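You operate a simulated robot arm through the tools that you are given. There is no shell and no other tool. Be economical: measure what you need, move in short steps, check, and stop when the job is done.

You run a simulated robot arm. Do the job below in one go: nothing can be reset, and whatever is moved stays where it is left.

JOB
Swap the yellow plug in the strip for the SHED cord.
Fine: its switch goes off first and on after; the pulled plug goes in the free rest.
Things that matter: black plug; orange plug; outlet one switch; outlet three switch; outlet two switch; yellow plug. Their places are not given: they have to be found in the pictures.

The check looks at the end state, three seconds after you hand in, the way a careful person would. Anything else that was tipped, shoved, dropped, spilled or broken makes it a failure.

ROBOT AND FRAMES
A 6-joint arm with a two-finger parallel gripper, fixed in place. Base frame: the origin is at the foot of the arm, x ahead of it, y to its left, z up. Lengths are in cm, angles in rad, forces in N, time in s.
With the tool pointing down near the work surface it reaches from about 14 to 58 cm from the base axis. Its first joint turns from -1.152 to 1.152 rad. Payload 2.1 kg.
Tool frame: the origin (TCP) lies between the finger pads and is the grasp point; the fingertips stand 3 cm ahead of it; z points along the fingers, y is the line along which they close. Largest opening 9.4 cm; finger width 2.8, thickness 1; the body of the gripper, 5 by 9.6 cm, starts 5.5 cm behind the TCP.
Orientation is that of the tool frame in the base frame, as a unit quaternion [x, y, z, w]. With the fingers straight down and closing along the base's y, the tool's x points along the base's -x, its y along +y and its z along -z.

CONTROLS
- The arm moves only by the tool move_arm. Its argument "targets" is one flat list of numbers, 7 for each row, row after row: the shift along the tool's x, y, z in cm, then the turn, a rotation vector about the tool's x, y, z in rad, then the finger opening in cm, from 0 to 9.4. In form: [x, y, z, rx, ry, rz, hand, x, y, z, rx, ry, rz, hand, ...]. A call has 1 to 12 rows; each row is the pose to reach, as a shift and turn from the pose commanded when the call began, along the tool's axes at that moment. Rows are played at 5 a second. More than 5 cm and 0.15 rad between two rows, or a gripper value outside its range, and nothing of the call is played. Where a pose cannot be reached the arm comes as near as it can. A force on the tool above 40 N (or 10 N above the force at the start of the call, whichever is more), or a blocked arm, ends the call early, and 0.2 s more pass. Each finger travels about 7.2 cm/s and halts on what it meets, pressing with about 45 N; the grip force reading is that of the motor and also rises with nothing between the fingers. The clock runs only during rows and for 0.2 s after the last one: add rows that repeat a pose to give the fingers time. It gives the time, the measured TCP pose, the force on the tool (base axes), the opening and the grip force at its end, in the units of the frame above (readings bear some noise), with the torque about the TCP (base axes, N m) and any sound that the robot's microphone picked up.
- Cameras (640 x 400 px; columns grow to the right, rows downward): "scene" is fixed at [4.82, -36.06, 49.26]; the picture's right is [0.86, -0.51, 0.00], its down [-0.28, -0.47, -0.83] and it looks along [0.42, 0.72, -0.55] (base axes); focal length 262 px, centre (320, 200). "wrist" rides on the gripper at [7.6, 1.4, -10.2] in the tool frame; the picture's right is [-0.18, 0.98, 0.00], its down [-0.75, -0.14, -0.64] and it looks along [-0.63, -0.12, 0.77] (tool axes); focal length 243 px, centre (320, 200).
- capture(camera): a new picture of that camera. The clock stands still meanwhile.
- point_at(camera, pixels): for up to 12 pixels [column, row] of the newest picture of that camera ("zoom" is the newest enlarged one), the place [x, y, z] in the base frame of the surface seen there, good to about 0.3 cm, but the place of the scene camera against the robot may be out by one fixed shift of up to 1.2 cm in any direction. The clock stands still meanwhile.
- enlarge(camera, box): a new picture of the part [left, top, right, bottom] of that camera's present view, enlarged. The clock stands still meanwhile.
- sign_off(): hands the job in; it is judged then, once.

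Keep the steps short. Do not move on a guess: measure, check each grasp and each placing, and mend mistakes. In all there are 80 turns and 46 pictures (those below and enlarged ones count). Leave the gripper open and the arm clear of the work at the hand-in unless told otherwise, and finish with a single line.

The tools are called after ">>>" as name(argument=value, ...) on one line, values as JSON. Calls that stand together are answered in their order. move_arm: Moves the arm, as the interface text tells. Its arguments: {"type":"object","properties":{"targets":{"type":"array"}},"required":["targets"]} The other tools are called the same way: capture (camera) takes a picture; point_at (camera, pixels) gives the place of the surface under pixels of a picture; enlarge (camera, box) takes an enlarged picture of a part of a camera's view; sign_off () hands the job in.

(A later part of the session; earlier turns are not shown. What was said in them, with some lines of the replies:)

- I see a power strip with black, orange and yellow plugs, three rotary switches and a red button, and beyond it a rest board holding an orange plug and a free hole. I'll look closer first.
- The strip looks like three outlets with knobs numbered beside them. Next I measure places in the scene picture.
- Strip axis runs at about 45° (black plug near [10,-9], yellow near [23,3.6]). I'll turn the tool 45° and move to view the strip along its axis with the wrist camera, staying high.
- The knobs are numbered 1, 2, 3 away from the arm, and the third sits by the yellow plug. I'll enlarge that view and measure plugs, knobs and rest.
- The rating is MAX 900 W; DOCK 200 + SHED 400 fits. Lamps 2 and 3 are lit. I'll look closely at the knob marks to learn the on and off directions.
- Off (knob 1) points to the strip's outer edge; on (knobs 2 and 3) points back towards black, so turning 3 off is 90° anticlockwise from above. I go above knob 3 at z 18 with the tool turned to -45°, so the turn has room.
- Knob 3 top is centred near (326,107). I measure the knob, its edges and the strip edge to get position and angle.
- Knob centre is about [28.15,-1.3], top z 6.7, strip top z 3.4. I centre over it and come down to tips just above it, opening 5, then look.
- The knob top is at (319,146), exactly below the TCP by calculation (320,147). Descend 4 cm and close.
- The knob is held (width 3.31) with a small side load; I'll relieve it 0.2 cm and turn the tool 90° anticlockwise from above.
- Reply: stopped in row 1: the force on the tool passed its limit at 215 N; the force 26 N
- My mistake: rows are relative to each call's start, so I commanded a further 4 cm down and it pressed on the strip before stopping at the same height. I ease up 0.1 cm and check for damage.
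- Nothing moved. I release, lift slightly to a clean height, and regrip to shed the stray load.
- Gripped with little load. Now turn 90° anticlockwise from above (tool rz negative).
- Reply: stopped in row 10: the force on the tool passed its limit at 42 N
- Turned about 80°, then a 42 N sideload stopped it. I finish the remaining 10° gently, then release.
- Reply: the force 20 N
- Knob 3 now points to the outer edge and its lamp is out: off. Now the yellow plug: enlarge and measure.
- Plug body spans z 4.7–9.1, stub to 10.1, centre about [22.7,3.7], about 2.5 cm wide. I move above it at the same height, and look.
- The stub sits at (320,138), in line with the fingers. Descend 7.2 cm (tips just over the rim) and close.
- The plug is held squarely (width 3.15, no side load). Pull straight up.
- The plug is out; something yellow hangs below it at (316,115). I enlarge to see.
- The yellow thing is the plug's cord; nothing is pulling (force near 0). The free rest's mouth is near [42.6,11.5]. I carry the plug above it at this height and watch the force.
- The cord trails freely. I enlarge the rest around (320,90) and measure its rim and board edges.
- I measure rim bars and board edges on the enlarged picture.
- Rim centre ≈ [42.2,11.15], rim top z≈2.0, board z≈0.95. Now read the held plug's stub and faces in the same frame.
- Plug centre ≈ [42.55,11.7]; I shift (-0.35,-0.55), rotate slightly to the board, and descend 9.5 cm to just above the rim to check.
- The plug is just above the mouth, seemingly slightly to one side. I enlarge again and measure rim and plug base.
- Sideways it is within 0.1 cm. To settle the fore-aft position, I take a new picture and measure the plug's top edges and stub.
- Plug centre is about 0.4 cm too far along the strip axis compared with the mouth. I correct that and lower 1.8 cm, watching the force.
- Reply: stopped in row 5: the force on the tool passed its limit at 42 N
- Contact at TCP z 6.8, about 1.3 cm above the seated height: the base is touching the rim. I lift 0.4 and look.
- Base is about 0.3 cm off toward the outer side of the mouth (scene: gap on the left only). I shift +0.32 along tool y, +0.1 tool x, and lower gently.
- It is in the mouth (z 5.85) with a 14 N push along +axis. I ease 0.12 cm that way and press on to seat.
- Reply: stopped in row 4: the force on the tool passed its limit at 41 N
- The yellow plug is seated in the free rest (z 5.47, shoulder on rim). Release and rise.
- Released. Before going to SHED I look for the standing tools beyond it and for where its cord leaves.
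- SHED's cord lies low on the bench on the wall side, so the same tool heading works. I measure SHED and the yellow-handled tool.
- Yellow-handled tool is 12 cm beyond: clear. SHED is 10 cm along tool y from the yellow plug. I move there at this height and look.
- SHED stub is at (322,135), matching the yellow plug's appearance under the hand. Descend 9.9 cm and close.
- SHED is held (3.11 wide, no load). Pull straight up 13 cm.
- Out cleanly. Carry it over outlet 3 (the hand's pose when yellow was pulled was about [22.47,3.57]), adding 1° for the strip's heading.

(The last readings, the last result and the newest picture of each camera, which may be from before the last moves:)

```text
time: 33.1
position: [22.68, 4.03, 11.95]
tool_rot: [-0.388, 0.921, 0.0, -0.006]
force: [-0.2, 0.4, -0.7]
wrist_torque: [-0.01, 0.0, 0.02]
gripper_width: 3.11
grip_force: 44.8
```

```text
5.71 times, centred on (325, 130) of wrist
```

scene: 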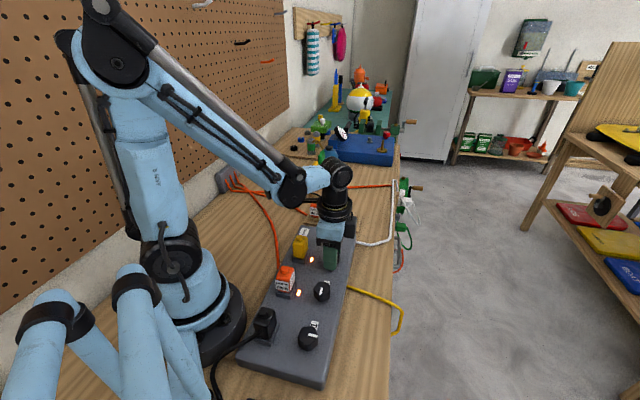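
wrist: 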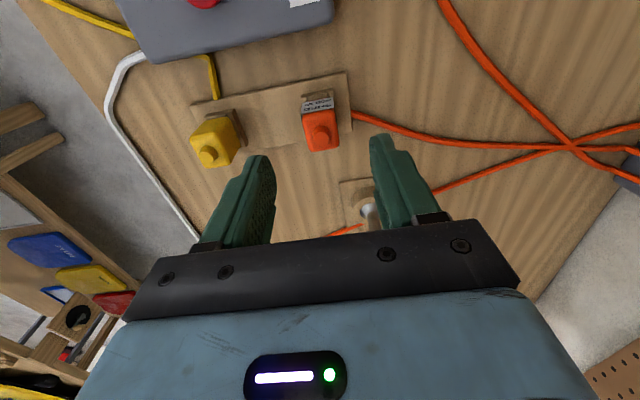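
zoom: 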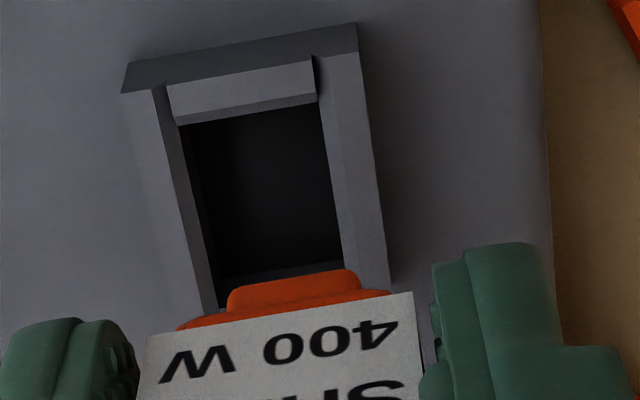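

The mouth is centred slightly left and nearer. I measure rim bars and plug base in this view.

>>> point_at(camera="zoom", pixels=[[150, 130], [175, 210], [198, 290], [337, 80], [350, 160], [367, 255], [245, 90], [240, 290], [350, 277], [295, 285], [180, 360], [385, 330]])

```text
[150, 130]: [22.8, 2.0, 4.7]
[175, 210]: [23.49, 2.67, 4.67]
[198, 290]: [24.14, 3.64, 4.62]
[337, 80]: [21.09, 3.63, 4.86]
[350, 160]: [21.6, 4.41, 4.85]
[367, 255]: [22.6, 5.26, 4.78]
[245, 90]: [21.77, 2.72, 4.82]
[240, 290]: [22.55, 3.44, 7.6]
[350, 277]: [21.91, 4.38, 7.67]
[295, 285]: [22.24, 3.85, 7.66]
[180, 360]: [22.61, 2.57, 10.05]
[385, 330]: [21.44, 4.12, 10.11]
```

Rim centre is 0.4 cm to -y(tool) and 0.5 cm to +x(tool) from the plug base. I correct that, lower to just above the rim, and check.

>>> move_arm(targets=[0.5, -0.4, 0, 0, 0, 0, 2, 0.5, -0.4, 1.8, 0, 0, 0, 2, 0.5, -0.4, 1.8, 0, 0, 0, 2])

>>> enlarge(camera="wrist", box=[285, 105, 355, 165])

>>> enlarge(camera="scene", box=[280, 225, 325, 270])

```text
time: 33.9
position: [22.66, 3.36, 10.12]
tool_rot: [-0.388, 0.922, 0.0, -0.006]
force: [-0.2, -0.4, -0.3]
wrist_torque: [-0.01, 0.05, 0.0]
gripper_width: 3.09
grip_force: 44.7
```

```text
6.67 times, centred on (320, 135) of wrist
```

zoom: 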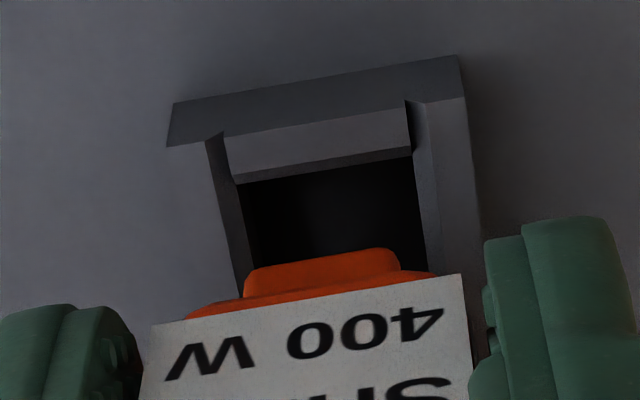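

```text
8.89 times, centred on (302, 248) of scene
```

zoom: 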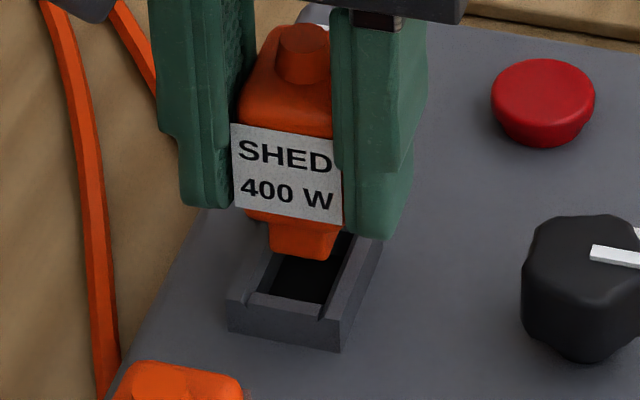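

Sideways it now looks right, but the base still looks too far along the axis. I measure in this scene enlargement.

>>> point_at(camera="zoom", pixels=[[300, 252], [280, 250], [320, 254], [285, 308], [260, 300], [310, 316], [255, 272], [345, 285], [368, 250], [290, 190], [303, 40], [300, 235]])

```text
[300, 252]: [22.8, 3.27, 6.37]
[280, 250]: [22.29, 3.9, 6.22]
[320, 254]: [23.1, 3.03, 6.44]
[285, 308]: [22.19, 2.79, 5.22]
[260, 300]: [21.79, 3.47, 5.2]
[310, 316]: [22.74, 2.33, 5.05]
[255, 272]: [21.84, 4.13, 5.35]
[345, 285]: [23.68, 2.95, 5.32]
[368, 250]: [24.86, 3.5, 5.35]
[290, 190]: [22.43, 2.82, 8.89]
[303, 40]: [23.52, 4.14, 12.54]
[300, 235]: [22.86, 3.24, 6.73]
```

Base needs 0.33 cm more toward the arm and about 0.08 sideways. Correct and lower gently.

>>> move_arm(targets=[0.33, 0.08, 0, 0, 0, 0, 2, 0.33, 0.08, 0.4, 0, 0, 0, 2, 0.33, 0.08, 0.7, 0, 0, 0, 2, 0.33, 0.08, 1.0, 0, 0, 0, 2, 0.33, 0.08, 1.3, 0, 0, 0, 2, 0.33, 0.08, 1.3, 0, 0, 0, 2])

```text
time: 35.3
position: [22.48, 3.0, 8.87]
tool_rot: [-0.389, 0.921, 0.001, -0.005]
force: [-3.3, 13.7, 1.8]
wrist_torque: [0.58, 0.18, -0.06]
gripper_width: 3.12
grip_force: 45.3
```

It has entered (z 8.87). Side load suggests +0.1 tool y, -0.07 tool x; correct and seat it.

>>> move_arm(targets=[-0.07, 0.1, 0, 0, 0, 0, 2, -0.07, 0.1, 0.2, 0, 0, 0, 2, -0.07, 0.1, 0.4, 0, 0, 0, 2, -0.07, 0.1, 0.6, 0, 0, 0, 2, -0.07, 0.1, 0.8, 0, 0, 0, 2, -0.07, 0.1, 0.95, 0, 0, 0, 2])

>>> enlarge(camera="scene", box=[270, 195, 370, 275])

```text
time: 36.5
position: [22.54, 3.06, 7.98]
tool_rot: [-0.389, 0.921, 0.001, -0.007]
force: [-3.5, 0.7, 13.5]
wrist_torque: [0.09, -0.11, -0.04]
gripper_width: 3.12
grip_force: 45.3
stopped in row 5: the force on the tool passed its limit at 43 N (the readings are from after the stop); the commanded pose is now the measured one
```

```text
5.00 times, centred on (320, 235) of scene
```

zoom: 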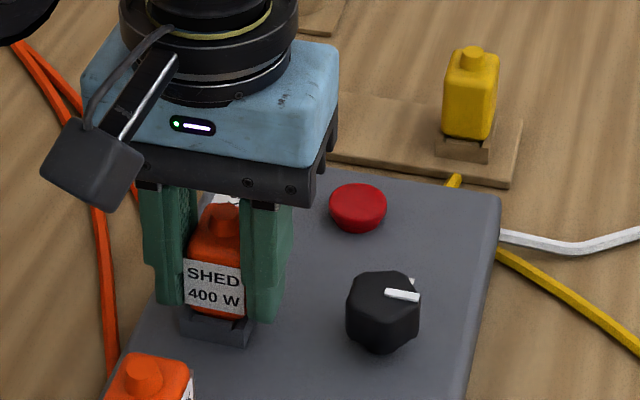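

SHED is seated in outlet 3 (z 7.98). Release and rise 8 cm.

>>> move_arm(targets=[0, 0, 0, 0, 0, 0, 5, 0, 0, 0, 0, 0, 0, 5, 0, 0, -2, 0, 0, 0, 5, 0, 0, -5, 0, 0, 0, 5, 0, 0, -8, 0, 0, 0, 5, 0, 0, -8, 0, 0, 0, 5])

```text
time: 37.9
position: [22.47, 2.81, 16.04]
tool_rot: [-0.388, 0.921, 0.0, -0.008]
force: [0.3, -0.1, 0.7]
wrist_torque: [0.02, 0.0, -0.01]
gripper_width: 4.99
grip_force: 0.1
```

Now go to above knob 3 (same heading as when I released it), tips just above the knob, and look.

>>> move_arm(targets=[-0.4, -3.5, 0, 0, 0, 0.015, 5, -0.89, -7.08, 0, 0, 0, 0.015, 5, -0.89, -7.08, 4.5, 0, 0, 0.015, 5, -0.89, -7.08, 4.5, 0, 0, 0.015, 5])

>>> capture(camera="wrist")

```text
time: 38.9
position: [27.82, -1.45, 11.47]
tool_rot: [-0.381, 0.924, 0.0, -0.008]
force: [-0.2, -0.1, -0.2]
wrist_torque: [0.01, -0.01, 0.02]
gripper_width: 5.01
grip_force: 0.1
```

```text
4 pictures are left
```

wrist: 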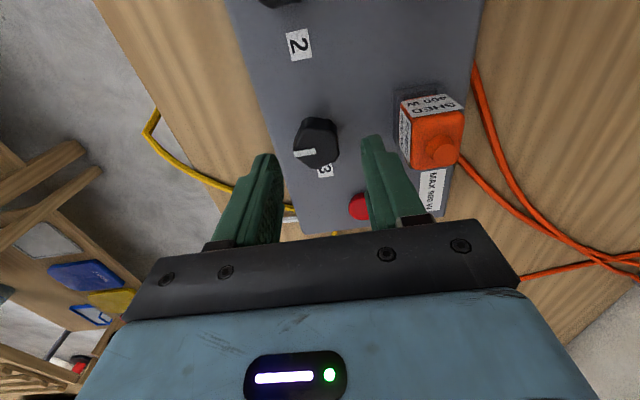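

Knob top centre is around (317,150), expected (320,147). I verify the offset by measurement.

>>> point_at(camera="wrist", pixels=[[317, 150], [297, 148], [337, 147], [317, 163], [306, 153]])

```text
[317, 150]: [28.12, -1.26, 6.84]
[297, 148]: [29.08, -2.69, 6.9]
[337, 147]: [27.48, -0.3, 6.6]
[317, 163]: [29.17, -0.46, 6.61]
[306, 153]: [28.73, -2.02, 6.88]
```

Shift slightly (-0.12,-0.1), descend 4.1 cm and grip the knob.

>>> move_arm(targets=[-0.12, -0.1, 2, 0, 0, 0, 5, -0.12, -0.1, 4.1, 0, 0, 0, 5, -0.12, -0.1, 4.1, 0, 0, 0, 5, -0.12, -0.1, 4.1, 0, 0, 0, 2.8, -0.12, -0.1, 4.1, 0, 0, 0, 2.8, -0.12, -0.1, 4.1, 0, 0, 0, 2.8])

```text
time: 40.3
position: [28.13, -1.53, 7.34]
tool_rot: [-0.382, 0.924, -0.001, -0.007]
force: [8.8, -8.7, -6.1]
wrist_torque: [-0.17, -0.16, -0.06]
gripper_width: 3.47
grip_force: 6.3
```

One side touched first; I ease 0.12 cm that way and finish closing.

>>> move_arm(targets=[0, -0.12, 0, 0, 0, 0, 2.8, 0, -0.12, 0, 0, 0, 0, 2.8, 0, -0.12, 0, 0, 0, 0, 2.8])

```text
time: 41.1
position: [28.16, -1.49, 7.46]
tool_rot: [-0.383, 0.924, -0.001, -0.008]
force: [-0.5, -9.5, 3.2]
wrist_torque: [-0.57, -0.16, -0.05]
gripper_width: 3.33
grip_force: 45.2
```

Firmly gripped at 3.33. Turn 90° clockwise from above back to on.

>>> move_arm(targets=[0, 0, 0, 0, 0, 0.1428, 2.8, 0, 0, 0, 0, 0, 0.2856, 2.8, 0, 0, 0, 0, 0, 0.4284, 2.8, 0, 0, 0, 0, 0, 0.5712, 2.8, 0, 0, 0, 0, 0, 0.714, 2.8, 0, 0, 0, 0, 0, 0.8568, 2.8, 0, 0, 0, 0, 0, 0.9996, 2.8, 0, 0, 0, 0, 0, 1.1424, 2.8, 0, 0, 0, 0, 0, 1.2852, 2.8, 0, 0, 0, 0, 0, 1.428, 2.8, 0, 0, 0, 0, 0, 1.5708, 2.8, 0, 0, 0, 0, 0, 1.5708, 2.8])

```text
time: 42.1
position: [28.3, -1.37, 7.4]
tool_rot: [-0.105, 0.994, -0.002, -0.01]
force: [-3.5, -1.1, 6.3]
wrist_torque: [0.29, -0.62, -0.04]
gripper_width: 3.29
grip_force: 45.0
stopped in row 5: the force on the tool passed its limit at 40 N (the readings are from after the stop); the commanded pose is now the measured one
```

Turned 33° before a 40 N sideload stop; the load has eased. Continue the remaining 57°.

>>> move_arm(targets=[0, 0, 0, 0, 0, 0.12, 2.8, 0, 0, 0, 0, 0, 0.24, 2.8, 0, 0, 0, 0, 0, 0.36, 2.8, 0, 0, 0, 0, 0, 0.48, 2.8, 0, 0, 0, 0, 0, 0.6, 2.8, 0, 0, 0, 0, 0, 0.72, 2.8, 0, 0, 0, 0, 0, 0.84, 2.8, 0, 0, 0, 0, 0, 0.96, 2.8, 0, 0, 0, 0, 0, 1.0, 2.8, 0, 0, 0, 0, 0, 1.0, 2.8])

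```text
time: 43.9
position: [28.08, -1.34, 7.35]
tool_rot: [0.341, 0.94, -0.002, -0.008]
force: [-0.8, -2.1, -3.9]
wrist_torque: [0.69, -0.29, 0.01]
gripper_width: 3.31
grip_force: 44.8
stopped in row 8: the force on the tool passed its limit at 43 N (the readings are from after the stop); the commanded pose is now the measured one
```

Only about 5° remain; finish it.

>>> move_arm(targets=[0, 0, 0, 0, 0, 0.05, 2.8, 0, 0, 0, 0, 0, 0.1, 2.8, 0, 0, 0, 0, 0, 0.1, 2.8])

>>> move_arm(targets=[0, 0, 0, 0, 0, 0, 5, 0, 0, 0, 0, 0, 0, 5, 0, 0, -4, 0, 0, 0, 5, 0, 0, -8, 0, 0, 0, 5, 0, 0, -12, 0, 0, 0, 9, 0, 0, -12, 0, 0, 0, 9])

>>> capture(camera="wrist")

```text
time: 44.7
position: [28.25, -1.29, 7.37]
tool_rot: [0.388, 0.921, -0.005, -0.008]
force: [-8.5, -12.1, 6.8]
wrist_torque: [0.96, 0.17, 0.59]
gripper_width: 3.31
grip_force: 45.1
```

```text
time: 46.1
position: [28.34, -1.23, 19.33]
tool_rot: [0.387, 0.922, -0.003, -0.007]
force: [-0.8, 1.0, 0.1]
wrist_torque: [0.0, -0.01, -0.01]
gripper_width: 8.99
grip_force: 0.0
```

```text
3 pictures are left
```

wrist: 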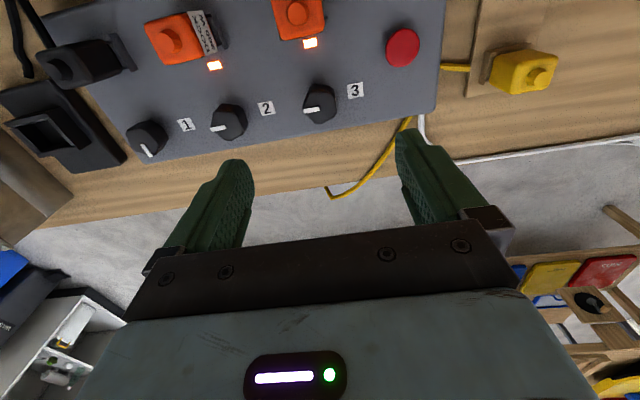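

Lamps 2 and 3 are lit, knob 1 unchanged. I raise the arm clear and take a final scene look.

>>> move_arm(targets=[-1, 0, -4, 0, 0, 0, 9, -2, 0, -8, 0, 0, 0, 9, -3, 0, -12, 0, 0, 0, 9, -3, 0, -12, 0, 0, 0, 9])

>>> enlarge(camera="scene", box=[220, 160, 410, 390])

```text
time: 47.1
position: [30.39, -3.23, 31.56]
tool_rot: [0.387, 0.922, -0.003, -0.008]
force: [0.3, 0.5, -0.1]
wrist_torque: [-0.05, 0.02, -0.03]
gripper_width: 9.01
grip_force: 0.1
```

```text
1.74 times, centred on (315, 275) of scene
```

zoom: 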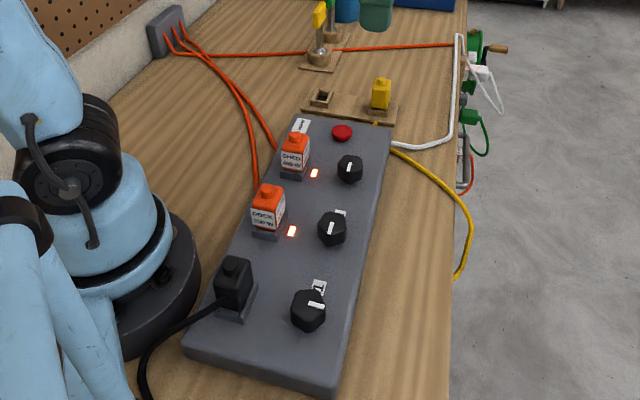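

SHED sits in outlet 3 with its lamp on, yellow is in the rest, and everything else is in place. Handing in.

>>> sign_off()

```text
The job is handed in.
```

The SHED plug is now in outlet three, which was switched off before the swap and is back on with its lamp lit, and the yellow plug is seated in the free rest; early on I mistakenly pressed down on outlet three's switch (215 N before the arm stopped), with no damage visible.
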